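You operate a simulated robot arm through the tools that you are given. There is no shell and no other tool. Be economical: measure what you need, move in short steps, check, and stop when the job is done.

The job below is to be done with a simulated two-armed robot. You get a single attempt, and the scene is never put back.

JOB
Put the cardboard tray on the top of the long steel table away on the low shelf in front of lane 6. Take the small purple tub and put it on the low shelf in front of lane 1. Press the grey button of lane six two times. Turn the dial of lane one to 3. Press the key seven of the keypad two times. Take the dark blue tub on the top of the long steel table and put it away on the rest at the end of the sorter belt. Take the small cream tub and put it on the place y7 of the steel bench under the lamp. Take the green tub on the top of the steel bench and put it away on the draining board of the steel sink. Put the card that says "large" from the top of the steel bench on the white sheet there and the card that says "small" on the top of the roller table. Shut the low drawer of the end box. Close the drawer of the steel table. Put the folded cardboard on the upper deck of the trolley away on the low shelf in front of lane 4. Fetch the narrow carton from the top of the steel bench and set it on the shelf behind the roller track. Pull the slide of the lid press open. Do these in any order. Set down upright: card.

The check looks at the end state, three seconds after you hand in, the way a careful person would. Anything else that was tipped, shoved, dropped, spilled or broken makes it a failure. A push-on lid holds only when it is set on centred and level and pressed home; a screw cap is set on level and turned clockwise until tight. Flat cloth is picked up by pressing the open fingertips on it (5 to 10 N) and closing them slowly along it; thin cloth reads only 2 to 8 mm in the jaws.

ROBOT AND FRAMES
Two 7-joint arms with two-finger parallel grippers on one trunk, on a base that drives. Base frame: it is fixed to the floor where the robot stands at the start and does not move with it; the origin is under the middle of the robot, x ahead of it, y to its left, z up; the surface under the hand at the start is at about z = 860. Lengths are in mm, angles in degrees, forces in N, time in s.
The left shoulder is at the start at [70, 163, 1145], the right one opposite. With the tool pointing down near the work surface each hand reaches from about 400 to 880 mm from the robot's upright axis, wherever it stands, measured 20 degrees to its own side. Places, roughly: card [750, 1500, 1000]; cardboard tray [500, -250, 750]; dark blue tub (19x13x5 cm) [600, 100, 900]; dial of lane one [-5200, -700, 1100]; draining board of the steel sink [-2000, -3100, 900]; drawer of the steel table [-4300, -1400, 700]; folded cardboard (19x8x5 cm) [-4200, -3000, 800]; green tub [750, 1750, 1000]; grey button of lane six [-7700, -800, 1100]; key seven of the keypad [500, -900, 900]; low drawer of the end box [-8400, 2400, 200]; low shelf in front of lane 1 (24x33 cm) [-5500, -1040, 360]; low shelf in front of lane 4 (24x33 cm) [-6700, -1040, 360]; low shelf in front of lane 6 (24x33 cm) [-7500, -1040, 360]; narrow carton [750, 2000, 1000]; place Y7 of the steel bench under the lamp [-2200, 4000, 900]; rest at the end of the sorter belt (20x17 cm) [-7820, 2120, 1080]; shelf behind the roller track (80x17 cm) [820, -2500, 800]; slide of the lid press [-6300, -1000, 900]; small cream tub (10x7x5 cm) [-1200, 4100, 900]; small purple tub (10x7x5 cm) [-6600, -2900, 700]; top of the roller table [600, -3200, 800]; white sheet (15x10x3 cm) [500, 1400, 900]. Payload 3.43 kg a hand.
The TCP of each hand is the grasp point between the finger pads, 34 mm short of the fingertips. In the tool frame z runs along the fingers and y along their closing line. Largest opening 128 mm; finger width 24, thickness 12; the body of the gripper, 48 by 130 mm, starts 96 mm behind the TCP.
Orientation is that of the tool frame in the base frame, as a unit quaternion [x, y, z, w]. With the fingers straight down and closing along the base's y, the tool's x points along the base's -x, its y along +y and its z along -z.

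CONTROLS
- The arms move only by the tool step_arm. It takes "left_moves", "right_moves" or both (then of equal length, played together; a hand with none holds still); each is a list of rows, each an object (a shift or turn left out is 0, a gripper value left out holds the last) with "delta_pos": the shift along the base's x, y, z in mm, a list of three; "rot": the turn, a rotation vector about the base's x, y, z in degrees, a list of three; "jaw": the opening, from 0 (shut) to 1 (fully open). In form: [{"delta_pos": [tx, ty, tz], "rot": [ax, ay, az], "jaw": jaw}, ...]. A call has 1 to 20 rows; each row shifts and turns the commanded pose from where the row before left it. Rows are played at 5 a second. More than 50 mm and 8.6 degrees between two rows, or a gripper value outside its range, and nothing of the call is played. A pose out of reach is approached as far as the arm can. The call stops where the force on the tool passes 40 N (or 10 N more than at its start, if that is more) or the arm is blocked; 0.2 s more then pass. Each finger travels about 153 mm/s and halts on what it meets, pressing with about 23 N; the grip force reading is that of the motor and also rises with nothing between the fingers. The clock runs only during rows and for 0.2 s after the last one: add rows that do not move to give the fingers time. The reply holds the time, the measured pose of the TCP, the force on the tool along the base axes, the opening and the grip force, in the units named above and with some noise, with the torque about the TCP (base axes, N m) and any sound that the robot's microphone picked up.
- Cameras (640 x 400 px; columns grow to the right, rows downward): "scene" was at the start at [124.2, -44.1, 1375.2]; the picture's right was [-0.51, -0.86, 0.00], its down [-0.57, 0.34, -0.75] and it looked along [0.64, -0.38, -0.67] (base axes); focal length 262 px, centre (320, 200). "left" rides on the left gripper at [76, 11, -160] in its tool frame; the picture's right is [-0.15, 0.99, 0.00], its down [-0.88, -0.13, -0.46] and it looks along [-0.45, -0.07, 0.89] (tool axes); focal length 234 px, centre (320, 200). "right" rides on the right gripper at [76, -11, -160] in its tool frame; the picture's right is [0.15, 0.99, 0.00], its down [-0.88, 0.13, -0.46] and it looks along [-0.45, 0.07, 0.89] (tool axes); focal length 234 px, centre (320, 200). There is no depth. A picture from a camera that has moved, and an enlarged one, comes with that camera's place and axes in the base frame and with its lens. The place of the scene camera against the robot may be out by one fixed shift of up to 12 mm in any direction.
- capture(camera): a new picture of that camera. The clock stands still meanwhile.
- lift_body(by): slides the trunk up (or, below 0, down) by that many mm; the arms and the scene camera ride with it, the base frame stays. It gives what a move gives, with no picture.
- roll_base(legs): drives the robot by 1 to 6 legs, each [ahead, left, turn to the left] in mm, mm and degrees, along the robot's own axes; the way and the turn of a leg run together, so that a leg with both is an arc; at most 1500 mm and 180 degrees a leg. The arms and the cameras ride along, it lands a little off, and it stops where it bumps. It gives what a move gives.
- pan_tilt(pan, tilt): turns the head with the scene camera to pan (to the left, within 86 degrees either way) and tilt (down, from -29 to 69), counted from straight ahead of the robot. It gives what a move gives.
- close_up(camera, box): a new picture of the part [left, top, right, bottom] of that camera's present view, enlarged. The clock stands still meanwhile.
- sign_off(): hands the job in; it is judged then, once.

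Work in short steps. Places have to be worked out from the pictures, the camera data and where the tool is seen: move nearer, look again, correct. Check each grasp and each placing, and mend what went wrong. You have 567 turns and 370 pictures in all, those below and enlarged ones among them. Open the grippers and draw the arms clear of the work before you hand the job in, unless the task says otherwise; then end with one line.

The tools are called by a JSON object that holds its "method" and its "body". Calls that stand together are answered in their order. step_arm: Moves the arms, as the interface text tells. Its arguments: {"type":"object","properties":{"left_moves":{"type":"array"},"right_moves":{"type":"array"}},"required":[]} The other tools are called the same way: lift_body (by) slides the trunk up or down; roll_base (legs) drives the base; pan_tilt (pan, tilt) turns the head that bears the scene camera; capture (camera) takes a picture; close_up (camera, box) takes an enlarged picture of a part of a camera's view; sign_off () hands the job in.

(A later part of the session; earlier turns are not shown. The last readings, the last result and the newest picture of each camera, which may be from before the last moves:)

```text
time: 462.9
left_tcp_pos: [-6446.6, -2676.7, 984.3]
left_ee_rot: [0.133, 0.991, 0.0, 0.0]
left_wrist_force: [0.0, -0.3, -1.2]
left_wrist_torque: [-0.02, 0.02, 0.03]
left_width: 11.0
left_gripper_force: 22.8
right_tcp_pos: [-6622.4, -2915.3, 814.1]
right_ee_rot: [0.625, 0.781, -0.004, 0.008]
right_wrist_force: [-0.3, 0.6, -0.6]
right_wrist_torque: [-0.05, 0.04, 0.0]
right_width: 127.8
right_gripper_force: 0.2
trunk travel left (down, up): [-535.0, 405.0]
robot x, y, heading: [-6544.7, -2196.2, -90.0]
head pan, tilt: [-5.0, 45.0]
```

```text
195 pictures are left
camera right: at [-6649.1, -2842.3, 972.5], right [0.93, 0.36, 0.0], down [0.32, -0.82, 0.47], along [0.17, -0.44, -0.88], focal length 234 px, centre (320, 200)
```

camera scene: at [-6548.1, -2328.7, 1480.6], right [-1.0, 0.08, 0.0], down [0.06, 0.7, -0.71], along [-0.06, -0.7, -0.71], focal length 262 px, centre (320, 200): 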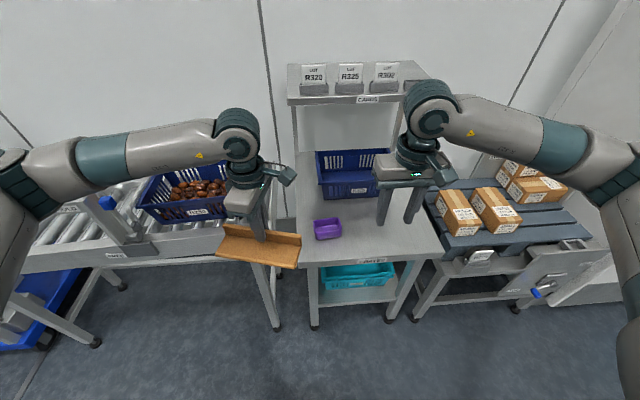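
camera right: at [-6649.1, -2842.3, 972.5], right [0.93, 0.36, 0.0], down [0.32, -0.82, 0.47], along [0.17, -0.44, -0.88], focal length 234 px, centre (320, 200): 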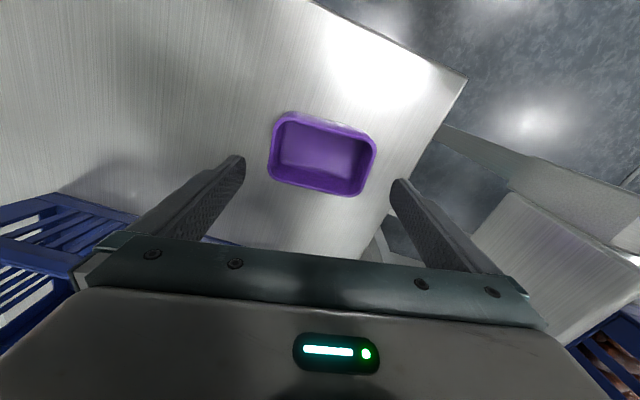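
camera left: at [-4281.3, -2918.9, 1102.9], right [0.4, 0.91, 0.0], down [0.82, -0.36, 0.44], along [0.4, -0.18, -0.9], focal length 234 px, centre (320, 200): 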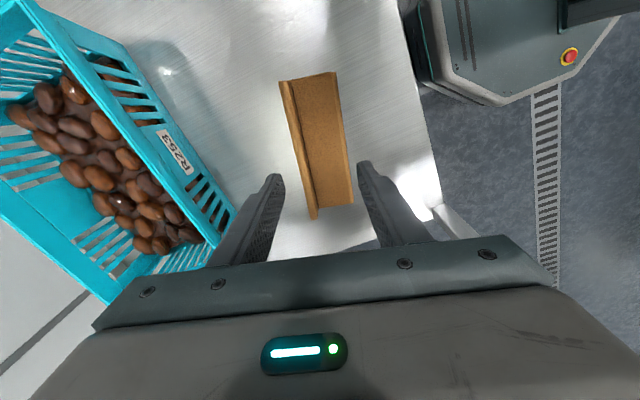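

The rim is about 120 mm long – too wide – so I'll grip across the short side: rotate the right hand −90°.

{"method": "step_arm", "body": {"right_moves": [{"rot": [0, 0, -8.2], "delta_pos": [2, 0, 0]}, {"rot": [0, 0, -8.2], "delta_pos": [2, -2, 0]}, {"rot": [0, 0, -8.2]}, {"rot": [0, 0, -8.2]}, {"rot": [0, 0, -8.2]}, {"rot": [0, 0, -8.2]}, {"rot": [0, 0, -8.2]}, {"rot": [0, 0, -8.2]}, {"rot": [0, 0, -8.2]}, {"rot": [0, 0, -8.2]}, {"rot": [0, 0, -8.2]}, {}]}}

{"method": "capture", "body": {"camera": "right"}}

```text
time: 465.5
left_tcp_pos: [-6446.0, -2676.7, 983.5]
left_ee_rot: [0.134, 0.991, 0.001, 0.0]
left_wrist_force: [0.7, 1.0, -0.3]
left_wrist_torque: [-0.03, -0.01, -0.03]
left_width: 10.7
left_gripper_force: 22.8
right_tcp_pos: [-6619.1, -2916.0, 813.1]
right_ee_rot: [0.994, 0.107, -0.007, 0.003]
right_wrist_force: [-0.4, 0.8, 0.1]
right_wrist_torque: [0.04, -0.03, -0.04]
right_width: 128.1
right_gripper_force: 0.0
trunk travel left (down, up): [-535.0, 405.0]
robot x, y, heading: [-6543.5, -2194.9, -89.7]
head pan, tilt: [-5.0, 45.0]
```

```text
194 pictures are left
camera right: at [-6544.4, -2889.5, 972.2], right [0.35, -0.93, 0.0], down [-0.83, -0.31, 0.47], along [-0.44, -0.17, -0.88], focal length 234 px, centre (320, 200)
```

right: 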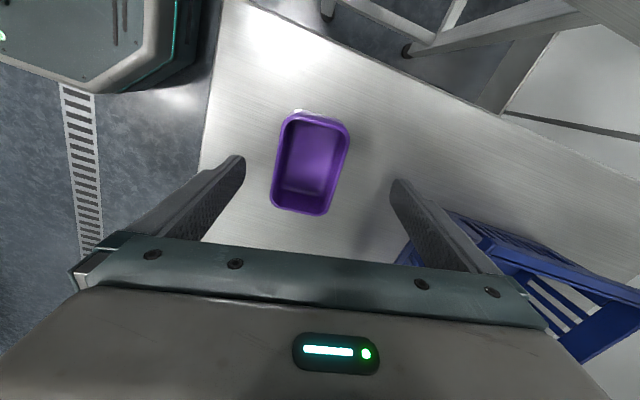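

Triangulated rim z≈746, centre (−6622,−2908). I correct, narrow the jaws to ~100 mm and descend to grip.

{"method": "step_arm", "body": {"right_moves": [{"delta_pos": [-3, 7, 0], "rot": [0, 0, -5], "jaw": 0.8}, {"delta_pos": [0, 0, -30]}, {"delta_pos": [0, 0, -25]}, {"delta_pos": [0, 0, -14]}, {}]}}

{"method": "close_up", "body": {"camera": "right", "box": [200, 60, 440, 240]}}

{"method": "close_up", "body": {"camera": "scene", "box": [260, 120, 400, 240]}}

```text
time: 466.7
left_tcp_pos: [-6447.1, -2676.2, 984.6]
left_ee_rot: [0.133, 0.991, 0.0, 0.0]
left_wrist_force: [-0.5, -0.2, -0.5]
left_wrist_torque: [0.03, -0.01, -0.02]
left_width: 10.7
left_gripper_force: 23.5
right_tcp_pos: [-6622.1, -2912.1, 754.7]
right_ee_rot: [0.998, 0.065, -0.004, 0.006]
right_wrist_force: [-2.7, 6.4, 28.4]
right_wrist_torque: [2.0, 0.01, 0.21]
right_width: 106.6
right_gripper_force: 3.6
trunk travel left (down, up): [-535.0, 405.0]
robot x, y, heading: [-6544.5, -2196.9, -89.7]
head pan, tilt: [-5.0, 45.0]
stopped in row 5 (right hand): the force on the tool passed its limit at 43 N (the readings are from after the stop); the commanded pose is now the measured one
```

```text
2.22 times, centred on (320, 150) of right
camera zoom: at [-6545.6, -2889.5, 913.8], right [0.27, -0.96, 0.01], down [-0.85, -0.24, 0.47], along [-0.45, -0.14, -0.88], focal length 520 px, centre (320, 311)
```

zoom: 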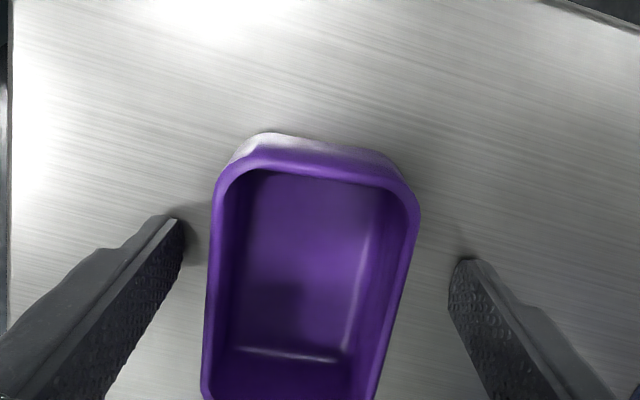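

```text
3.33 times, centred on (330, 180) of scene
camera zoom: at [-6548.2, -2327.1, 1280.9], right [-1.0, 0.08, 0.0], down [0.06, 0.7, -0.71], along [-0.06, -0.71, -0.71], focal length 873 px, centre (287, 267)
```

zoom: 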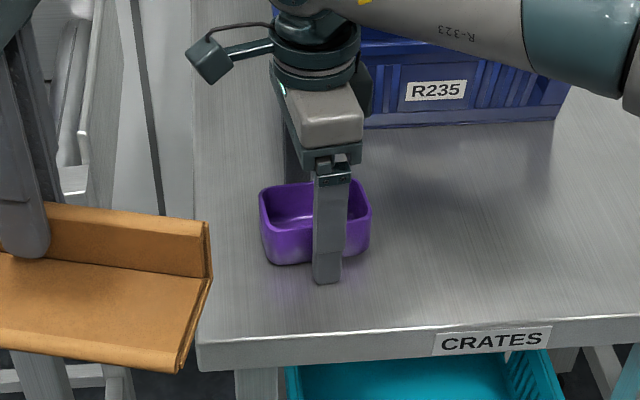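

The front fingertip touched the table (so table ≈720). I lift 12 mm and close.

{"method": "step_arm", "body": {"right_moves": [{"delta_pos": [0, 2, 12]}, {"jaw": 0.7}, {"jaw": 0.6}, {"jaw": 0.5}, {"jaw": 0.4}, {}, {}]}}

{"method": "step_arm", "body": {"right_moves": [{"delta_pos": [0, 0, 15]}, {"delta_pos": [0, 0, 40]}, {"delta_pos": [0, 0, 45]}, {"delta_pos": [0, 0, 45]}, {}]}}

{"method": "capture", "body": {"camera": "right"}}

```text
time: 468.3
left_tcp_pos: [-6446.9, -2676.6, 983.9]
left_ee_rot: [0.133, 0.991, 0.001, -0.001]
left_wrist_force: [0.7, 0.8, 0.3]
left_wrist_torque: [-0.04, 0.01, -0.03]
left_width: 11.0
left_gripper_force: 22.8
right_tcp_pos: [-6621.9, -2909.3, 761.6]
right_ee_rot: [0.998, 0.066, -0.006, 0.006]
right_wrist_force: [-0.2, 0.1, 0.8]
right_wrist_torque: [0.01, 0.01, 0.04]
right_width: 61.2
right_gripper_force: 22.8
trunk travel left (down, up): [-535.0, 405.0]
robot x, y, heading: [-6542.9, -2193.8, -89.5]
head pan, tilt: [-5.0, 45.0]
```

```text
time: 469.5
left_tcp_pos: [-6446.8, -2677.2, 984.4]
left_ee_rot: [0.133, 0.991, 0.001, 0.0]
left_wrist_force: [-0.4, 0.6, -1.0]
left_wrist_torque: [0.01, 0.01, -0.02]
left_width: 11.0
left_gripper_force: 23.2
right_tcp_pos: [-6621.6, -2908.9, 906.9]
right_ee_rot: [0.998, 0.064, -0.006, 0.004]
right_wrist_force: [-0.9, -0.5, -0.7]
right_wrist_torque: [-0.01, -0.03, 0.01]
right_width: 61.3
right_gripper_force: 22.7
trunk travel left (down, up): [-535.0, 405.0]
robot x, y, heading: [-6545.7, -2197.6, -89.8]
head pan, tilt: [-5.0, 45.0]
```

```text
191 pictures are left
camera right: at [-6545.3, -2888.2, 1064.9], right [0.27, -0.96, 0.01], down [-0.85, -0.24, 0.47], along [-0.45, -0.13, -0.88], focal length 234 px, centre (320, 200)
```

right: 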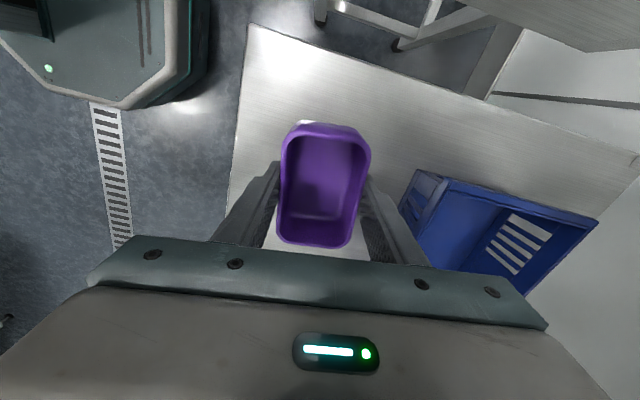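

Both items held. I back off, pull the right hand in, and turn to face the lanes.

{"method": "roll_base", "body": {"legs": [[-230, 0, 0]]}}

{"method": "step_arm", "body": {"right_moves": [{"delta_pos": [-20, 40, 0]}, {"delta_pos": [-20, 40, 0]}, {"delta_pos": [-20, 40, 0]}, {"delta_pos": [-20, 40, 0]}, {"delta_pos": [-20, 40, 0]}]}}

{"method": "roll_base", "body": {"legs": [[0, 0, 90], [0, 0, 90]]}}

{"method": "pan_tilt", "body": {"pan": 0, "tilt": 25}}

{"method": "capture", "body": {"camera": "scene"}}

```text
time: 471.2
left_tcp_pos: [-6447.6, -2447.1, 985.1]
left_ee_rot: [0.133, 0.991, 0.001, 0.0]
left_wrist_force: [0.0, 0.0, 1.0]
left_wrist_torque: [-0.02, -0.02, -0.02]
left_width: 10.8
left_gripper_force: 23.2
right_tcp_pos: [-6623.3, -2679.8, 906.4]
right_ee_rot: [0.998, 0.063, -0.006, 0.006]
right_wrist_force: [1.1, 0.4, -1.0]
right_wrist_torque: [-0.02, -0.02, 0.01]
right_width: 61.1
right_gripper_force: 23.7
trunk travel left (down, up): [-535.0, 405.0]
robot x, y, heading: [-6546.4, -1970.0, -89.7]
head pan, tilt: [-5.0, 45.0]
```

```text
time: 472.4
left_tcp_pos: [-6448.6, -2447.1, 985.3]
left_ee_rot: [0.133, 0.991, 0.001, 0.001]
left_wrist_force: [0.5, -0.6, 0.1]
left_wrist_torque: [-0.03, 0.0, 0.01]
left_width: 10.6
left_gripper_force: 22.8
right_tcp_pos: [-6723.9, -2479.8, 904.8]
right_ee_rot: [0.998, 0.064, -0.006, 0.005]
right_wrist_force: [-0.5, 0.5, -0.6]
right_wrist_torque: [0.02, 0.0, -0.01]
right_width: 61.0
right_gripper_force: 22.7
trunk travel left (down, up): [-535.0, 405.0]
robot x, y, heading: [-6545.9, -1966.8, -90.0]
head pan, tilt: [-5.0, 45.0]
```

```text
time: 480.5
left_tcp_pos: [-6646.6, -1487.3, 983.1]
left_ee_rot: [0.992, -0.128, 0.0, 0.0]
left_wrist_force: [0.1, 0.8, -0.2]
left_wrist_torque: [-0.01, -0.02, -0.02]
left_width: 10.9
left_gripper_force: 22.8
right_tcp_pos: [-6371.9, -1450.5, 904.5]
right_ee_rot: [-0.068, 0.998, 0.006, 0.007]
right_wrist_force: [0.2, 0.9, 0.4]
right_wrist_torque: [-0.02, 0.01, -0.01]
right_width: 61.5
right_gripper_force: 23.2
trunk travel left (down, up): [-535.0, 405.0]
robot x, y, heading: [-6547.1, -1970.4, 90.8]
head pan, tilt: [-5.0, 45.0]
```

```text
time: 481.3
left_tcp_pos: [-6646.0, -1486.2, 985.0]
left_ee_rot: [0.992, -0.128, 0.0, 0.001]
left_wrist_force: [0.3, -0.4, -0.1]
left_wrist_torque: [0.04, 0.03, 0.02]
left_width: 10.8
left_gripper_force: 23.3
right_tcp_pos: [-6371.6, -1450.7, 903.7]
right_ee_rot: [-0.069, 0.998, 0.006, 0.005]
right_wrist_force: [-0.8, 1.0, 0.3]
right_wrist_torque: [0.0, -0.02, 0.0]
right_width: 61.0
right_gripper_force: 23.3
trunk travel left (down, up): [-535.0, 405.0]
robot x, y, heading: [-6548.0, -1967.0, 91.1]
head pan, tilt: [0.0, 25.0]
```

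```text
190 pictures are left
camera scene: at [-6544.2, -1825.5, 1311.1], right [1.0, 0.01, 0.0], down [0.01, -0.42, -0.91], along [-0.01, 0.91, -0.42], focal length 262 px, centre (320, 200)
```

scene: 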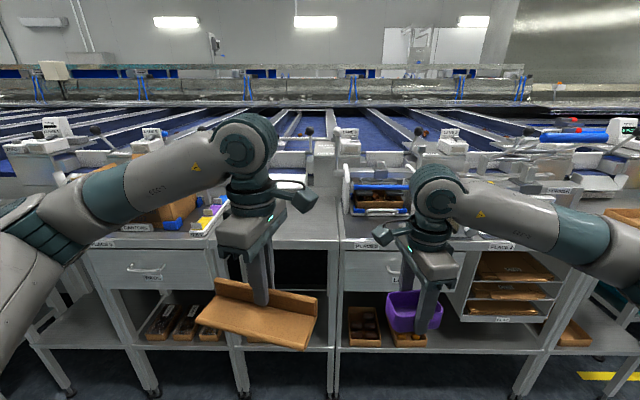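

{"method": "close_up", "body": {"camera": "scene", "box": [60, 200, 340, 375]}}

{"method": "close_up", "body": {"camera": "scene", "box": [320, 100, 640, 300]}}

```text
2.29 times, centred on (200, 288) of scene
camera zoom: at [-6544.2, -1825.5, 1311.1], right [1.0, 0.01, 0.0], down [0.01, -0.42, -0.91], along [-0.01, 0.91, -0.42], focal length 598 px, centre (594, 0)
```

zoom: 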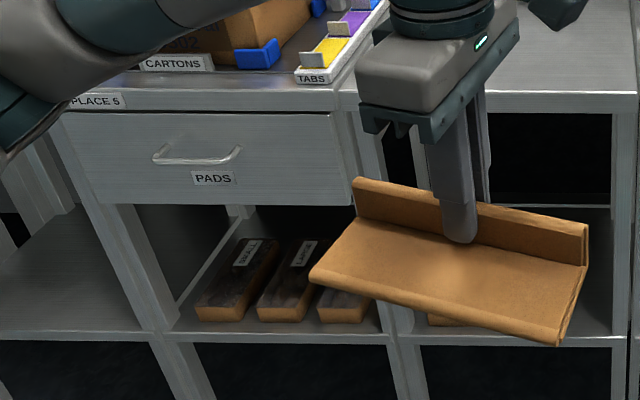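

```text
2.00 times, centred on (480, 200) of scene
camera zoom: at [-6544.2, -1825.5, 1311.1], right [1.0, 0.01, 0.0], down [0.01, -0.42, -0.91], along [-0.01, 0.91, -0.42], focal length 524 px, centre (0, 200)
```

zoom: 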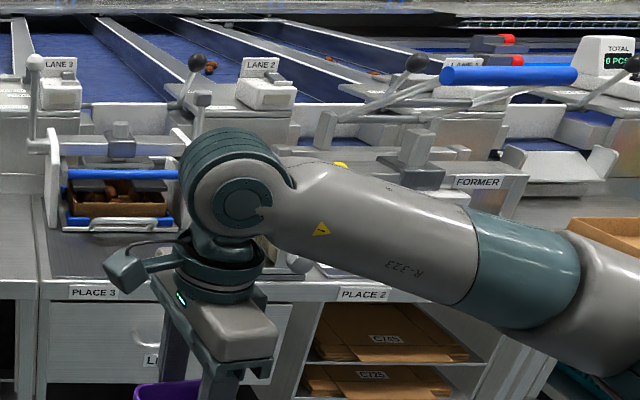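

Place labels read 5, (4), 3, 2; lane 4's low shelf is straight ahead-left. I lower the trunk and look under the tables.

{"method": "lift_body", "body": {"by": -380}}

{"method": "pan_tilt", "body": {"pan": 0, "tilt": 20}}

{"method": "capture", "body": {"camera": "scene"}}

```text
time: 485.0
left_tcp_pos: [-6645.6, -1487.1, 604.3]
left_ee_rot: [0.992, -0.128, -0.001, 0.002]
left_wrist_force: [-0.2, -0.8, -0.8]
left_wrist_torque: [0.01, -0.01, 0.03]
left_width: 11.0
left_gripper_force: 23.0
right_tcp_pos: [-6371.2, -1449.9, 524.7]
right_ee_rot: [-0.069, 0.998, 0.005, 0.005]
right_wrist_force: [1.2, -0.2, -1.1]
right_wrist_torque: [-0.01, -0.06, -0.01]
right_width: 60.9
right_gripper_force: 23.4
trunk travel left (down, up): [-155.0, 785.0]
robot x, y, heading: [-6547.8, -1963.9, 90.6]
head pan, tilt: [0.0, 25.0]
```

```text
time: 485.6
left_tcp_pos: [-6645.6, -1488.5, 605.4]
left_ee_rot: [0.992, -0.128, -0.001, 0.0]
left_wrist_force: [0.0, 0.0, 0.2]
left_wrist_torque: [-0.03, -0.01, 0.01]
left_width: 10.6
left_gripper_force: 23.1
right_tcp_pos: [-6372.8, -1450.4, 524.6]
right_ee_rot: [-0.069, 0.998, 0.005, 0.006]
right_wrist_force: [-0.2, -0.1, -0.7]
right_wrist_torque: [-0.03, 0.01, 0.0]
right_width: 61.0
right_gripper_force: 22.8
trunk travel left (down, up): [-155.0, 785.0]
robot x, y, heading: [-6545.9, -1964.3, 90.9]
head pan, tilt: [0.0, 20.0]
```

```text
187 pictures are left
camera scene: at [-6544.3, -1824.6, 939.2], right [1.0, 0.01, 0.0], down [0.0, -0.34, -0.94], along [-0.01, 0.94, -0.34], focal length 262 px, centre (320, 200)
```

scene: 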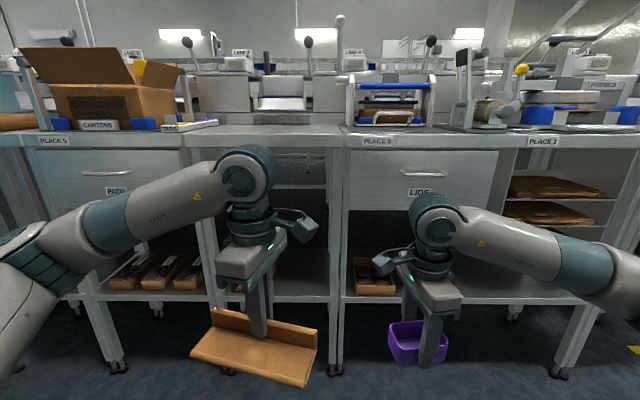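

{"method": "close_up", "body": {"camera": "scene", "box": [190, 120, 350, 320]}}

{"method": "capture", "body": {"camera": "left"}}

```text
2.00 times, centred on (270, 220) of scene
camera zoom: at [-6544.3, -1824.6, 939.2], right [1.0, 0.01, 0.0], down [0.0, -0.34, -0.94], along [-0.01, 0.94, -0.34], focal length 524 px, centre (420, 160)
```

zoom: 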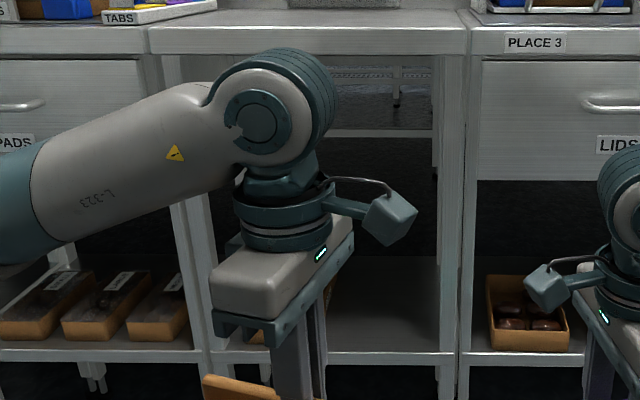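

```text
185 pictures are left
camera left: at [-6575.9, -1517.2, 764.8], right [-0.39, -0.92, 0.0], down [-0.82, 0.35, 0.46], along [-0.42, 0.18, -0.89], focal length 234 px, centre (320, 200)
```

left: 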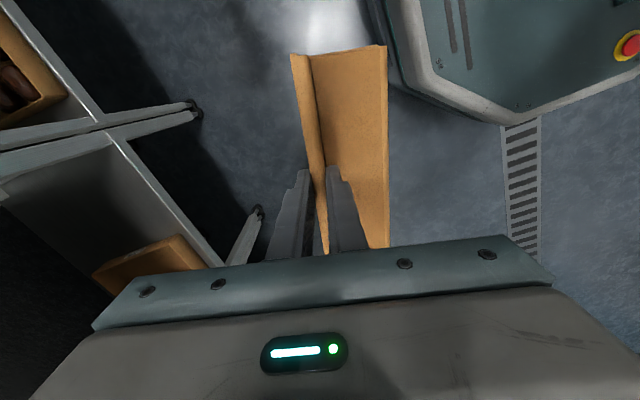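

Lane 4's bay has a brown box in its left part; the free right part suits the cardboard lengthwise (long axis along y, wall at x≈−6600). I rotate the left hand −75°, raise and tuck the right hand.

{"method": "step_arm", "body": {"left_moves": [{"rot": [0, 0, -8.4]}, {"rot": [0, 0, -8.4]}, {"rot": [0, 0, -8.4]}, {"rot": [0, 0, -8.4]}, {"rot": [0, 0, -8.4]}, {"rot": [0, 0, -8.4]}, {"rot": [0, 0, -8.4]}, {"rot": [0, 0, -8.4]}, {"rot": [0, 0, -8.1]}, {}], "right_moves": [{"delta_pos": [0, 0, 45]}, {"delta_pos": [0, 0, 45]}, {"delta_pos": [0, 0, 45]}, {"delta_pos": [0, -40, 10]}, {"delta_pos": [0, -40, 0]}, {"delta_pos": [0, -30, 0]}, {}, {}, {}, {}]}}

{"method": "lift_body", "body": {"by": -100}}

{"method": "roll_base", "body": {"legs": [[0, -100, -0.7], [130, 0, 0]]}}

{"method": "capture", "body": {"camera": "left"}}

{"method": "capture", "body": {"camera": "scene"}}

```text
time: 487.8
left_tcp_pos: [-6645.9, -1486.9, 604.1]
left_ee_rot: [-0.706, 0.708, 0.001, -0.001]
left_wrist_force: [-0.4, 0.1, -0.6]
left_wrist_torque: [-0.03, 0.01, -0.02]
left_width: 10.9
left_gripper_force: 23.1
right_tcp_pos: [-6370.5, -1560.2, 670.0]
right_ee_rot: [-0.069, 0.998, 0.006, 0.006]
right_wrist_force: [0.5, 0.1, -0.5]
right_wrist_torque: [0.02, 0.01, 0.0]
right_width: 61.2
right_gripper_force: 23.2
trunk travel left (down, up): [-155.0, 785.0]
robot x, y, heading: [-6547.8, -1967.8, 90.9]
head pan, tilt: [0.0, 20.0]
```

```text
time: 489.2
left_tcp_pos: [-6646.4, -1488.3, 504.9]
left_ee_rot: [0.708, -0.707, -0.001, 0.001]
left_wrist_force: [0.9, -0.3, 0.1]
left_wrist_torque: [-0.01, 0.0, 0.0]
left_width: 10.9
left_gripper_force: 22.9
right_tcp_pos: [-6370.2, -1560.3, 571.4]
right_ee_rot: [-0.068, 0.998, 0.005, 0.005]
right_wrist_force: [0.0, 0.0, 0.6]
right_wrist_torque: [-0.02, 0.0, 0.04]
right_width: 60.9
right_gripper_force: 22.4
trunk travel left (down, up): [-55.0, 885.0]
robot x, y, heading: [-6547.1, -1964.2, 90.7]
head pan, tilt: [0.0, 20.0]
```

```text
time: 491.2
left_tcp_pos: [-6539.7, -1353.5, 505.5]
left_ee_rot: [-0.702, 0.712, 0.0, 0.0]
left_wrist_force: [-0.1, -0.1, 0.2]
left_wrist_torque: [0.0, -0.04, 0.0]
left_width: 10.9
left_gripper_force: 23.0
right_tcp_pos: [-6266.3, -1429.2, 571.1]
right_ee_rot: [-0.063, 0.998, 0.006, 0.005]
right_wrist_force: [0.3, 0.3, -0.3]
right_wrist_torque: [0.03, 0.03, 0.0]
right_width: 61.3
right_gripper_force: 23.1
trunk travel left (down, up): [-55.0, 885.0]
robot x, y, heading: [-6444.0, -1834.5, 90.2]
head pan, tilt: [0.0, 20.0]
```

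```text
184 pictures are left
camera left: at [-6552.7, -1429.1, 665.1], right [-0.99, 0.16, 0.0], down [0.14, 0.88, 0.46], along [0.07, 0.45, -0.89], focal length 234 px, centre (320, 200)
```

left: 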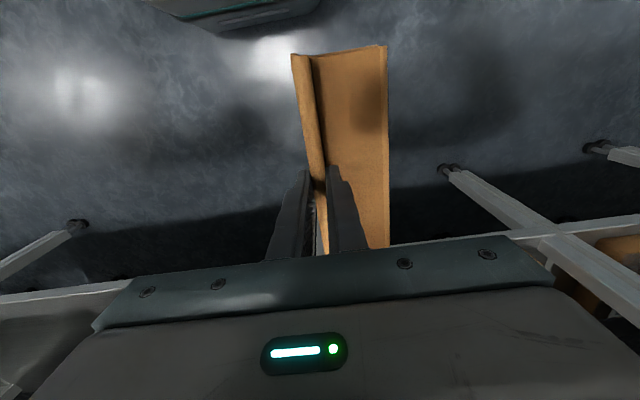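

```text
183 pictures are left
camera scene: at [-6442.5, -1691.8, 839.2], right [1.0, 0.0, 0.0], down [0.0, -0.34, -0.94], along [0.0, 0.94, -0.34], focal length 262 px, centre (320, 200)
```

scene: 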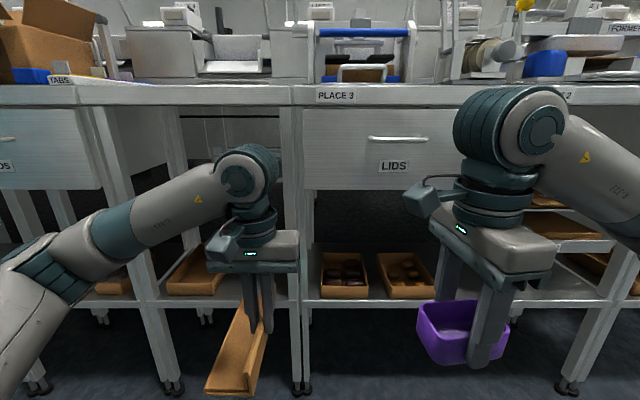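

Shelf front y≈−1165; bay spans x −6883…−6513 with a box at its left (to −6700). I line the cardboard up (wall x≈−6590), drive 130 mm closer and slide it in above the shelf.

{"method": "step_arm", "body": {"left_moves": [{"delta_pos": [-25, 0, 0], "rot": [0, 0, 0.5]}, {"delta_pos": [-25, 0, 0]}, {}]}}

{"method": "roll_base", "body": {"legs": [[130, 0, 0]]}}

{"method": "step_arm", "body": {"left_moves": [{"delta_pos": [0, 30, -10]}, {"delta_pos": [0, 30, -10]}, {"delta_pos": [0, 30, -10]}, {}]}}

{"method": "capture", "body": {"camera": "left"}}

{"method": "capture", "body": {"camera": "scene"}}

```text
time: 492.0
left_tcp_pos: [-6589.5, -1353.7, 505.4]
left_ee_rot: [-0.706, 0.708, 0.0, -0.001]
left_wrist_force: [0.2, 0.1, -0.6]
left_wrist_torque: [-0.01, -0.04, 0.0]
left_width: 11.1
left_gripper_force: 23.0
right_tcp_pos: [-6266.3, -1430.2, 570.1]
right_ee_rot: [-0.063, 0.998, 0.006, 0.006]
right_wrist_force: [0.1, -0.3, -0.2]
right_wrist_torque: [-0.01, 0.0, -0.01]
right_width: 61.0
right_gripper_force: 23.0
trunk travel left (down, up): [-55.0, 885.0]
robot x, y, heading: [-6447.0, -1837.5, 90.3]
head pan, tilt: [0.0, 20.0]
```

```text
time: 493.3
left_tcp_pos: [-6589.3, -1222.1, 504.8]
left_ee_rot: [-0.705, 0.71, 0.0, 0.0]
left_wrist_force: [-0.4, 0.5, 0.0]
left_wrist_torque: [0.03, 0.0, 0.01]
left_width: 10.6
left_gripper_force: 22.9
right_tcp_pos: [-6264.7, -1299.2, 571.6]
right_ee_rot: [-0.061, 0.998, 0.006, 0.006]
right_wrist_force: [-0.1, -0.6, -1.0]
right_wrist_torque: [-0.01, 0.0, -0.03]
right_width: 61.0
right_gripper_force: 23.2
trunk travel left (down, up): [-55.0, 885.0]
robot x, y, heading: [-6446.7, -1703.3, 89.9]
head pan, tilt: [0.0, 20.0]
```

```text
time: 493.9
left_tcp_pos: [-6587.4, -1172.5, 488.5]
left_ee_rot: [-0.697, 0.717, 0.0, 0.0]
left_wrist_force: [-2.9, -7.9, 0.1]
left_wrist_torque: [1.21, -0.46, -0.49]
left_width: 10.8
left_gripper_force: 23.0
right_tcp_pos: [-6265.0, -1300.0, 570.6]
right_ee_rot: [-0.062, 0.998, 0.006, 0.005]
right_wrist_force: [0.5, 0.6, -1.5]
right_wrist_torque: [-0.01, 0.0, -0.02]
right_width: 61.3
right_gripper_force: 22.9
trunk travel left (down, up): [-55.0, 885.0]
robot x, y, heading: [-6444.3, -1703.5, 89.9]
head pan, tilt: [0.0, 20.0]
stopped in row 3 (left hand): the force on the tool passed its limit at 78 N (the readings are from after the stop); the commanded pose is now the measured one
```

```text
182 pictures are left
camera left: at [-6602.1, -1248.2, 649.1], right [-0.98, 0.18, 0.0], down [0.16, 0.88, 0.45], along [0.08, 0.45, -0.89], focal length 234 px, centre (320, 200)
```

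left: 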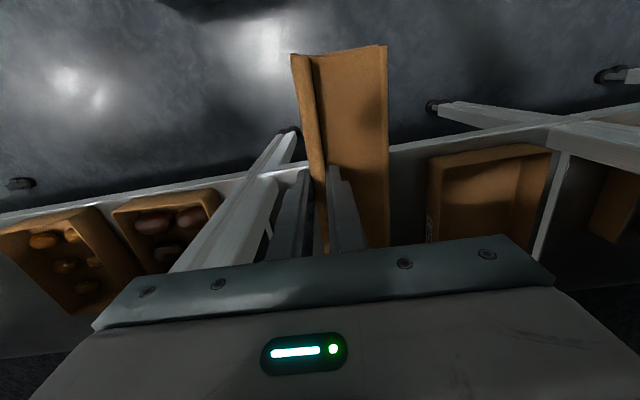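

```text
181 pictures are left
camera scene: at [-6442.4, -1561.9, 839.3], right [1.0, 0.0, 0.0], down [0.0, -0.34, -0.94], along [0.0, 0.94, -0.34], focal length 262 px, centre (320, 200)
```

scene: 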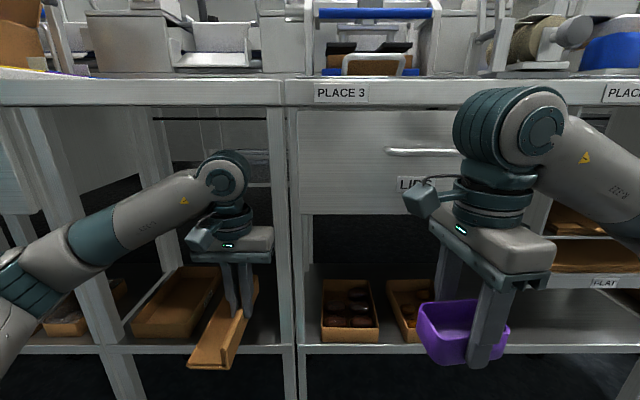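

The hand body met the bay's right leg (it is 130 mm wide). I back out 40 mm, shift 38 mm left and go in again; the tray edge at x≈−6705 leaves room for the flap.

{"method": "step_arm", "body": {"left_moves": [{"delta_pos": [-3, -30, 5]}, {"delta_pos": [-10, -30, 5], "rot": [0, 0, 1.5]}, {"delta_pos": [-25, 0, 0]}, {}]}}

{"method": "step_arm", "body": {"left_moves": [{"delta_pos": [0, 30, 0]}, {"delta_pos": [0, 30, 0]}, {"delta_pos": [0, 20, 0]}, {}]}}

{"method": "capture", "body": {"camera": "left"}}

{"method": "close_up", "body": {"camera": "scene", "box": [80, 80, 320, 380]}}

```text
time: 494.9
left_tcp_pos: [-6625.6, -1231.9, 498.1]
left_ee_rot: [-0.707, 0.708, 0.0, -0.002]
left_wrist_force: [-0.4, -0.1, 0.3]
left_wrist_torque: [-0.01, -0.01, 0.0]
left_width: 10.7
left_gripper_force: 23.3
right_tcp_pos: [-6265.2, -1299.4, 570.7]
right_ee_rot: [-0.062, 0.998, 0.005, 0.006]
right_wrist_force: [-0.1, 0.6, 0.2]
right_wrist_torque: [-0.01, 0.0, 0.01]
right_width: 61.1
right_gripper_force: 23.2
trunk travel left (down, up): [-55.0, 885.0]
robot x, y, heading: [-6440.1, -1706.5, 90.0]
head pan, tilt: [0.0, 20.0]
```

```text
time: 495.9
left_tcp_pos: [-6625.8, -1151.9, 498.0]
left_ee_rot: [-0.706, 0.708, 0.0, -0.002]
left_wrist_force: [-0.1, 0.2, -0.8]
left_wrist_torque: [0.02, -0.04, 0.0]
left_width: 11.0
left_gripper_force: 23.0
right_tcp_pos: [-6263.9, -1299.4, 570.0]
right_ee_rot: [-0.062, 0.998, 0.005, 0.005]
right_wrist_force: [-0.5, 0.4, -0.3]
right_wrist_torque: [0.0, 0.0, 0.04]
right_width: 61.2
right_gripper_force: 22.8
trunk travel left (down, up): [-55.0, 885.0]
robot x, y, heading: [-6440.9, -1703.0, 90.1]
head pan, tilt: [0.0, 20.0]
```

```text
180 pictures are left
camera left: at [-6637.7, -1228.0, 658.2], right [-0.99, 0.15, 0.0], down [0.13, 0.88, 0.45], along [0.07, 0.45, -0.89], focal length 234 px, centre (320, 200)
```

left: 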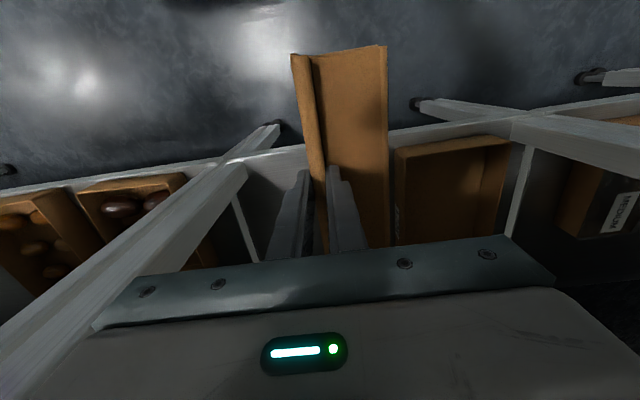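

```text
1.33 times, centred on (200, 230) of scene
camera zoom: at [-6442.2, -1561.2, 839.2], right [1.0, 0.0, 0.0], down [0.0, -0.34, -0.94], along [0.0, 0.94, -0.34], focal length 349 px, centre (480, 160)
```

zoom: 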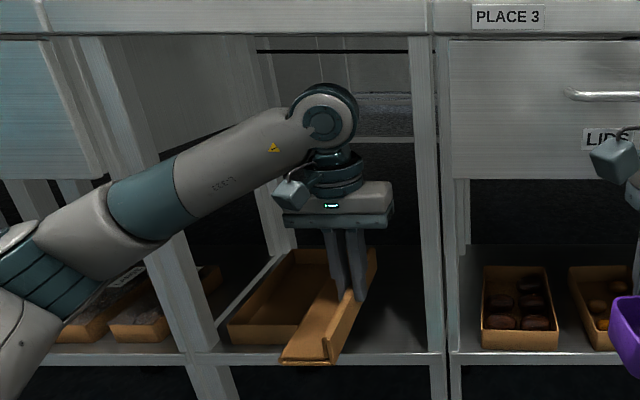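

Clear now. I go on inward to y≈−1060 in small rows.

{"method": "step_arm", "body": {"left_moves": [{"delta_pos": [0, 25, 0]}, {"delta_pos": [0, 25, 0]}, {"delta_pos": [0, 25, 0]}, {"delta_pos": [0, 18, 0]}, {}]}}

{"method": "close_up", "body": {"camera": "scene", "box": [80, 80, 320, 380]}}

```text
time: 497.1
left_tcp_pos: [-6626.8, -1059.3, 497.7]
left_ee_rot: [-0.706, 0.708, 0.0, -0.003]
left_wrist_force: [0.0, 0.0, -0.5]
left_wrist_torque: [0.0, -0.02, 0.01]
left_width: 10.8
left_gripper_force: 23.3
right_tcp_pos: [-6263.9, -1298.7, 569.8]
right_ee_rot: [-0.061, 0.998, 0.005, 0.006]
right_wrist_force: [0.0, 0.0, 0.2]
right_wrist_torque: [-0.01, 0.05, 0.02]
right_width: 60.9
right_gripper_force: 23.2
trunk travel left (down, up): [-55.0, 885.0]
robot x, y, heading: [-6443.9, -1702.0, 90.1]
head pan, tilt: [0.0, 20.0]
```

```text
1.33 times, centred on (200, 230) of scene
camera zoom: at [-6442.1, -1561.2, 839.2], right [1.0, 0.0, 0.0], down [0.0, -0.34, -0.94], along [0.0, 0.94, -0.34], focal length 349 px, centre (480, 160)
```

zoom: 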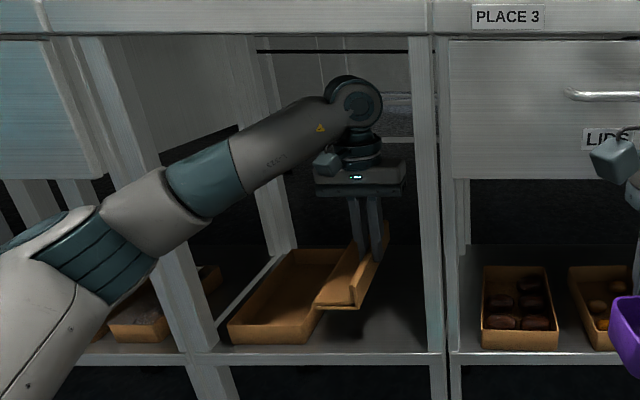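

Inside. I lower 60 mm and check clearance to the tray.

{"method": "step_arm", "body": {"left_moves": [{"delta_pos": [0, 0, -25]}, {"delta_pos": [0, 0, -25]}, {"delta_pos": [0, 0, -12]}, {}]}}

{"method": "capture", "body": {"camera": "left"}}

{"method": "close_up", "body": {"camera": "scene", "box": [160, 220, 320, 360]}}

```text
time: 498.1
left_tcp_pos: [-6627.3, -1059.1, 435.8]
left_ee_rot: [-0.706, 0.708, 0.001, -0.003]
left_wrist_force: [-0.1, 0.5, 0.6]
left_wrist_torque: [0.0, -0.04, -0.02]
left_width: 10.5
left_gripper_force: 23.3
right_tcp_pos: [-6264.4, -1299.1, 570.4]
right_ee_rot: [-0.062, 0.998, 0.005, 0.006]
right_wrist_force: [0.5, -0.4, -0.6]
right_wrist_torque: [-0.02, -0.02, 0.0]
right_width: 60.9
right_gripper_force: 23.0
trunk travel left (down, up): [-55.0, 885.0]
robot x, y, heading: [-6443.5, -1703.6, 90.0]
head pan, tilt: [0.0, 20.0]
```

```text
177 pictures are left
camera left: at [-6638.7, -1134.9, 596.5], right [-0.99, 0.15, 0.0], down [0.13, 0.88, 0.45], along [0.07, 0.45, -0.89], focal length 234 px, centre (320, 200)
```

left: 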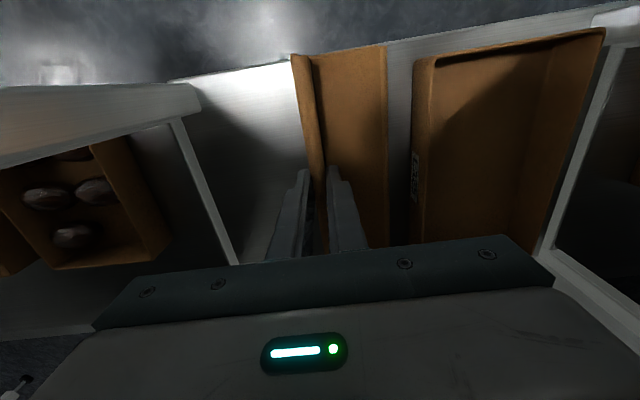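

```text
2.86 times, centred on (240, 290) of scene
camera zoom: at [-6442.2, -1561.2, 839.2], right [1.0, 0.0, 0.0], down [0.0, -0.34, -0.94], along [0.0, 0.94, -0.34], focal length 748 px, centre (549, -57)
```

zoom: 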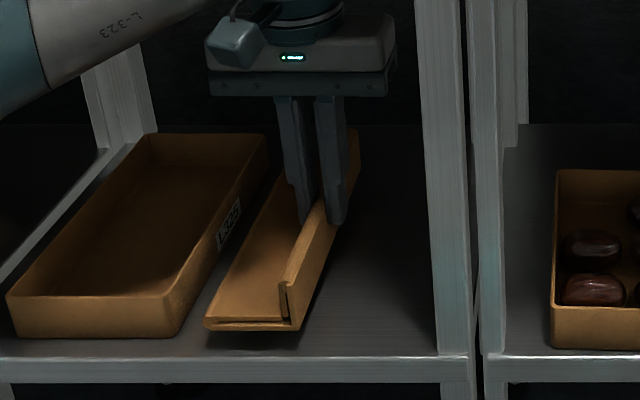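

Clear of the tray by ~25 mm. Lower to contact.

{"method": "step_arm", "body": {"left_moves": [{"delta_pos": [5, 0, -12]}, {"delta_pos": [0, 0, -4]}, {"delta_pos": [0, 0, -4]}, {"delta_pos": [0, 0, -3]}, {"delta_pos": [0, 0, -3]}, {}]}}

```text
time: 499.5
left_tcp_pos: [-6621.4, -1059.3, 412.9]
left_ee_rot: [-0.707, 0.707, 0.001, 0.0]
left_wrist_force: [-0.9, 2.1, 18.1]
left_wrist_torque: [-0.17, 0.05, -0.05]
left_width: 10.9
left_gripper_force: 22.5
right_tcp_pos: [-6263.7, -1299.9, 571.6]
right_ee_rot: [-0.062, 0.998, 0.006, 0.005]
right_wrist_force: [-0.1, 0.8, -0.7]
right_wrist_torque: [-0.01, 0.03, -0.02]
right_width: 61.0
right_gripper_force: 22.7
trunk travel left (down, up): [-55.0, 885.0]
robot x, y, heading: [-6441.3, -1704.4, 89.7]
head pan, tilt: [0.0, 20.0]
```

Set down. Ease, open, lift and draw out.

{"method": "step_arm", "body": {"left_moves": [{"delta_pos": [0, 0, 2]}, {"jaw": 0.15}, {"jaw": 0.25}, {"jaw": 0.3}, {"delta_pos": [0, 0, 30]}, {"delta_pos": [0, 0, 30]}, {"delta_pos": [0, 0, 20]}, {"delta_pos": [0, -40, 0]}, {"delta_pos": [0, -45, 0]}, {"delta_pos": [0, -45, 0]}, {"delta_pos": [0, -45, 0]}, {"delta_pos": [0, -45, 0]}, {}]}}

{"method": "close_up", "body": {"camera": "scene", "box": [140, 200, 320, 360]}}

```text
time: 502.3
left_tcp_pos: [-6622.2, -1279.1, 493.5]
left_ee_rot: [-0.707, 0.707, -0.001, -0.003]
left_wrist_force: [0.7, -0.2, -0.2]
left_wrist_torque: [0.01, 0.0, 0.02]
left_width: 38.4
left_gripper_force: 0.0
right_tcp_pos: [-6265.2, -1299.8, 570.1]
right_ee_rot: [-0.062, 0.998, 0.004, 0.005]
right_wrist_force: [1.1, 1.6, 0.0]
right_wrist_torque: [0.05, 0.03, -0.03]
right_width: 61.0
right_gripper_force: 23.2
trunk travel left (down, up): [-55.0, 885.0]
robot x, y, heading: [-6447.5, -1700.6, 89.7]
head pan, tilt: [0.0, 20.0]
```

```text
2.50 times, centred on (230, 280) of scene
camera zoom: at [-6442.2, -1561.3, 839.2], right [1.0, 0.0, 0.0], down [0.0, -0.34, -0.94], along [0.0, 0.94, -0.34], focal length 655 px, centre (545, 0)
```

zoom: 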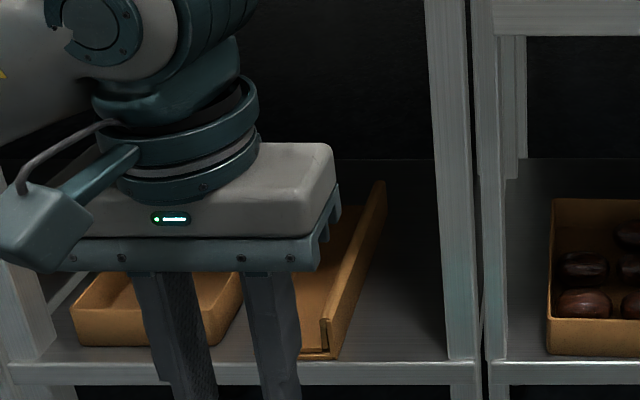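

Cardboard is in lane 4's low shelf. Next lane 1: back off, drive 780 mm right, and look at its low shelf.

{"method": "roll_base", "body": {"legs": [[-150, 0, 0], [0, -800, 0]]}}

{"method": "pan_tilt", "body": {"pan": -10, "tilt": 20}}

{"method": "capture", "body": {"camera": "scene"}}

```text
time: 507.6
left_tcp_pos: [-5820.1, -1425.6, 493.2]
left_ee_rot: [0.71, -0.705, 0.0, 0.003]
left_wrist_force: [0.5, 1.0, 0.4]
left_wrist_torque: [0.01, -0.01, -0.04]
left_width: 38.4
left_gripper_force: 0.2
right_tcp_pos: [-5462.5, -1443.9, 570.3]
right_ee_rot: [-0.066, 0.998, 0.005, 0.005]
right_wrist_force: [-1.3, 0.0, -0.2]
right_wrist_torque: [0.0, 0.0, 0.01]
right_width: 61.4
right_gripper_force: 22.8
trunk travel left (down, up): [-55.0, 885.0]
robot x, y, heading: [-5644.2, -1855.1, 90.2]
head pan, tilt: [0.0, 20.0]
```

```text
time: 508.3
left_tcp_pos: [-5820.2, -1425.6, 493.3]
left_ee_rot: [0.709, -0.705, -0.001, 0.003]
left_wrist_force: [0.2, 0.2, 0.4]
left_wrist_torque: [0.0, -0.04, 0.03]
left_width: 38.6
left_gripper_force: 0.1
right_tcp_pos: [-5462.8, -1443.8, 569.0]
right_ee_rot: [-0.066, 0.998, 0.005, 0.006]
right_wrist_force: [-0.1, -0.1, -0.6]
right_wrist_torque: [0.0, 0.04, 0.0]
right_width: 61.1
right_gripper_force: 23.4
trunk travel left (down, up): [-55.0, 885.0]
robot x, y, heading: [-5635.7, -1847.3, 90.6]
head pan, tilt: [-10.0, 20.0]
```

```text
174 pictures are left
camera scene: at [-5621.9, -1707.9, 839.2], right [0.99, -0.17, 0.0], down [-0.06, -0.34, -0.94], along [0.16, 0.93, -0.34], focal length 262 px, centre (320, 200)
```

scene: 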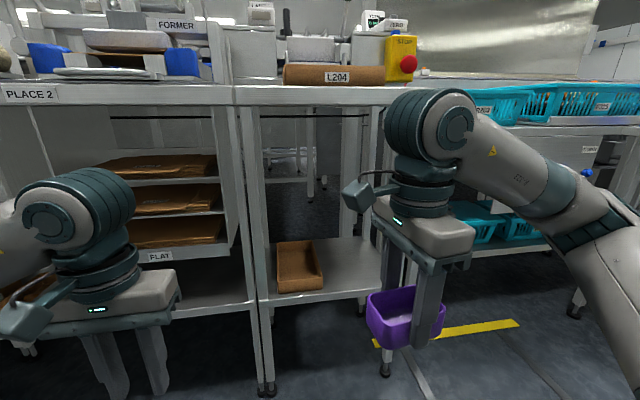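

Lane 1's shelf: a tray at its left (to x≈−5515), free right part. I drive 110 mm closer and move the tub in toward (−5445,−1090).

{"method": "roll_base", "body": {"legs": [[110, 0, -0.5]]}}

{"method": "step_arm", "body": {"right_moves": [{"delta_pos": [10, 0, -40]}, {"delta_pos": [8, 0, -40]}, {"delta_pos": [0, 35, 0]}, {"delta_pos": [0, 35, 0]}, {"delta_pos": [0, 35, 0]}, {}]}}

{"method": "capture", "body": {"camera": "right"}}

{"method": "close_up", "body": {"camera": "scene", "box": [220, 80, 460, 380]}}

```text
time: 509.5
left_tcp_pos: [-5817.9, -1314.8, 492.4]
left_ee_rot: [0.707, -0.707, 0.0, 0.003]
left_wrist_force: [0.8, -0.5, 0.5]
left_wrist_torque: [-0.01, -0.01, -0.02]
left_width: 38.2
left_gripper_force: 0.1
right_tcp_pos: [-5461.0, -1335.3, 570.4]
right_ee_rot: [-0.062, 0.998, 0.005, 0.006]
right_wrist_force: [0.0, 0.7, -0.6]
right_wrist_torque: [0.01, -0.01, -0.01]
right_width: 61.1
right_gripper_force: 22.8
trunk travel left (down, up): [-55.0, 885.0]
robot x, y, heading: [-5639.7, -1739.7, 90.2]
head pan, tilt: [-10.0, 20.0]
```

```text
time: 510.9
left_tcp_pos: [-5816.4, -1314.3, 493.6]
left_ee_rot: [0.707, -0.707, 0.0, 0.002]
left_wrist_force: [0.0, -0.8, 0.6]
left_wrist_torque: [0.05, 0.03, 0.01]
left_width: 38.3
left_gripper_force: 0.0
right_tcp_pos: [-5442.7, -1229.0, 489.3]
right_ee_rot: [-0.062, 0.998, 0.006, 0.006]
right_wrist_force: [-0.2, -0.3, -1.9]
right_wrist_torque: [-0.03, 0.0, -0.02]
right_width: 61.0
right_gripper_force: 23.2
trunk travel left (down, up): [-55.0, 885.0]
robot x, y, heading: [-5639.6, -1739.0, 89.7]
head pan, tilt: [-10.0, 20.0]
```

```text
173 pictures are left
camera right: at [-5516.7, -1252.4, 649.2], right [-0.27, 0.96, 0.01], down [0.85, 0.23, 0.47], along [0.45, 0.13, -0.88], focal length 234 px, centre (320, 200)
```

right: 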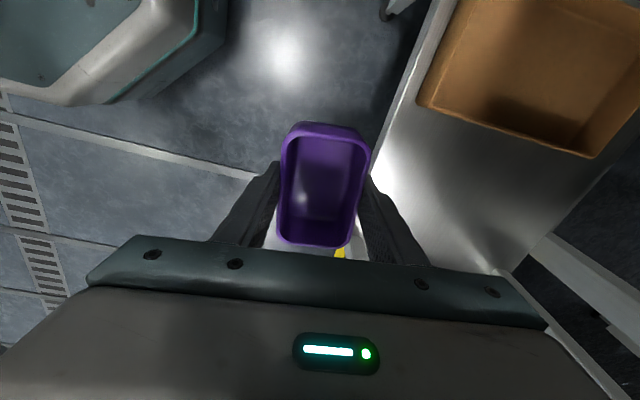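

```text
1.33 times, centred on (340, 230) of scene
camera zoom: at [-5621.2, -1598.2, 839.2], right [0.98, -0.17, 0.0], down [-0.06, -0.34, -0.94], along [0.16, 0.93, -0.34], focal length 349 px, centre (293, 160)
```

zoom: 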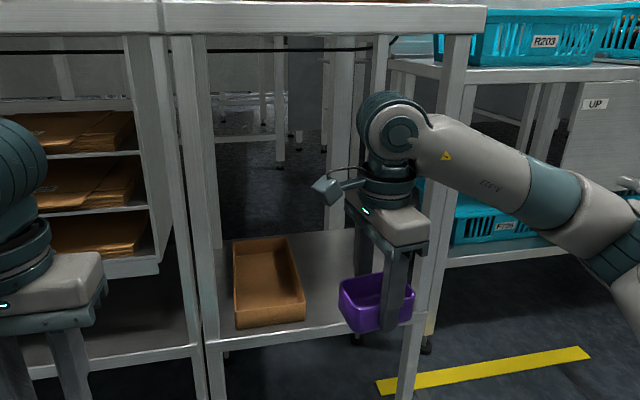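

The right forearm would hit the bay's right leg when going in. I instead back the base off, stretch the right arm straight forward, and insert by driving.

{"method": "roll_base", "body": {"legs": [[-430, 0, 0.3], [0, -30, 0]]}}

{"method": "step_arm", "body": {"right_moves": [{"delta_pos": [-16, 40, 0]}, {"delta_pos": [-16, 40, 0]}, {"delta_pos": [0, 45, 0]}, {"delta_pos": [0, 45, 0]}, {"delta_pos": [0, 45, 0]}, {"delta_pos": [0, 45, 0]}, {"delta_pos": [0, 35, 0]}, {}]}}

{"method": "capture", "body": {"camera": "scene"}}

```text
time: 514.0
left_tcp_pos: [-5787.2, -1746.8, 493.7]
left_ee_rot: [-0.706, 0.708, 0.0, -0.003]
left_wrist_force: [-0.4, 0.2, 0.7]
left_wrist_torque: [-0.01, -0.04, -0.02]
left_width: 38.5
left_gripper_force: 0.1
right_tcp_pos: [-5411.6, -1662.7, 490.2]
right_ee_rot: [-0.062, 0.998, 0.005, 0.005]
right_wrist_force: [0.7, 0.8, -0.6]
right_wrist_torque: [-0.03, -0.01, -0.05]
right_width: 61.4
right_gripper_force: 23.1
trunk travel left (down, up): [-55.0, 885.0]
robot x, y, heading: [-5609.9, -2170.3, 89.7]
head pan, tilt: [-10.0, 20.0]
```

```text
time: 515.8
left_tcp_pos: [-5787.1, -1746.9, 492.2]
left_ee_rot: [-0.707, 0.708, -0.001, -0.002]
left_wrist_force: [0.5, -1.1, -0.2]
left_wrist_torque: [0.0, -0.02, 0.0]
left_width: 38.4
left_gripper_force: 0.1
right_tcp_pos: [-5441.7, -1366.5, 490.2]
right_ee_rot: [-0.061, 0.998, 0.005, 0.007]
right_wrist_force: [-0.4, 0.2, -0.6]
right_wrist_torque: [-0.03, 0.02, -0.02]
right_width: 61.2
right_gripper_force: 22.8
trunk travel left (down, up): [-55.0, 885.0]
robot x, y, heading: [-5611.0, -2172.9, 89.8]
head pan, tilt: [-10.0, 20.0]
```

```text
171 pictures are left
camera scene: at [-5591.9, -2030.9, 839.2], right [0.98, -0.18, 0.0], down [-0.06, -0.34, -0.94], along [0.17, 0.92, -0.34], focal length 262 px, centre (320, 200)
```

scene: 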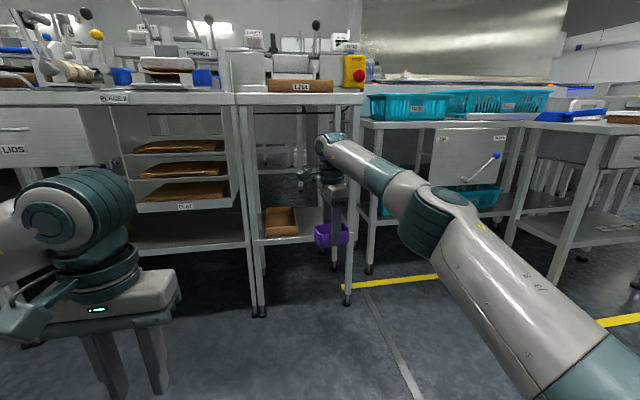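

Forearm still leans right. I shift the base 100 mm left (hand compensating +x) to straighten it, then check.

{"method": "roll_base", "body": {"legs": [[0, 110, 0.2]]}}

{"method": "step_arm", "body": {"right_moves": [{"delta_pos": [35, 0, 0]}, {"delta_pos": [35, 0, 0]}, {"delta_pos": [34, 0, 0]}, {}]}}

{"method": "capture", "body": {"camera": "scene"}}

```text
time: 517.0
left_tcp_pos: [-5898.7, -1746.0, 493.6]
left_ee_rot: [-0.706, 0.708, -0.001, -0.003]
left_wrist_force: [0.4, 0.2, 0.0]
left_wrist_torque: [-0.01, 0.02, -0.02]
left_width: 38.4
left_gripper_force: 0.0
right_tcp_pos: [-5554.1, -1366.3, 489.6]
right_ee_rot: [-0.061, 0.998, 0.005, 0.006]
right_wrist_force: [-0.3, 0.3, -1.0]
right_wrist_torque: [0.01, 0.0, -0.03]
right_width: 61.1
right_gripper_force: 23.0
trunk travel left (down, up): [-55.0, 885.0]
robot x, y, heading: [-5721.2, -2170.4, 89.8]
head pan, tilt: [-10.0, 20.0]
```

```text
time: 518.0
left_tcp_pos: [-5898.4, -1746.4, 492.0]
left_ee_rot: [0.707, -0.707, 0.0, 0.003]
left_wrist_force: [-0.3, -0.5, -0.1]
left_wrist_torque: [0.0, 0.01, -0.02]
left_width: 38.2
left_gripper_force: 0.0
right_tcp_pos: [-5450.6, -1364.2, 489.0]
right_ee_rot: [-0.062, 0.998, 0.004, 0.006]
right_wrist_force: [-0.5, -0.9, -0.4]
right_wrist_torque: [0.02, 0.0, -0.01]
right_width: 60.9
right_gripper_force: 22.8
trunk travel left (down, up): [-55.0, 885.0]
robot x, y, heading: [-5720.8, -2173.6, 89.9]
head pan, tilt: [-10.0, 20.0]
```

```text
170 pictures are left
camera scene: at [-5703.0, -2030.7, 839.2], right [0.98, -0.17, 0.0], down [-0.06, -0.34, -0.94], along [0.16, 0.93, -0.34], focal length 262 px, centre (320, 200)
```

scene: 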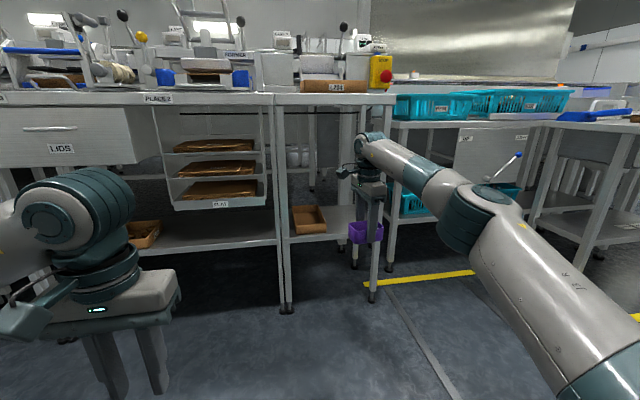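

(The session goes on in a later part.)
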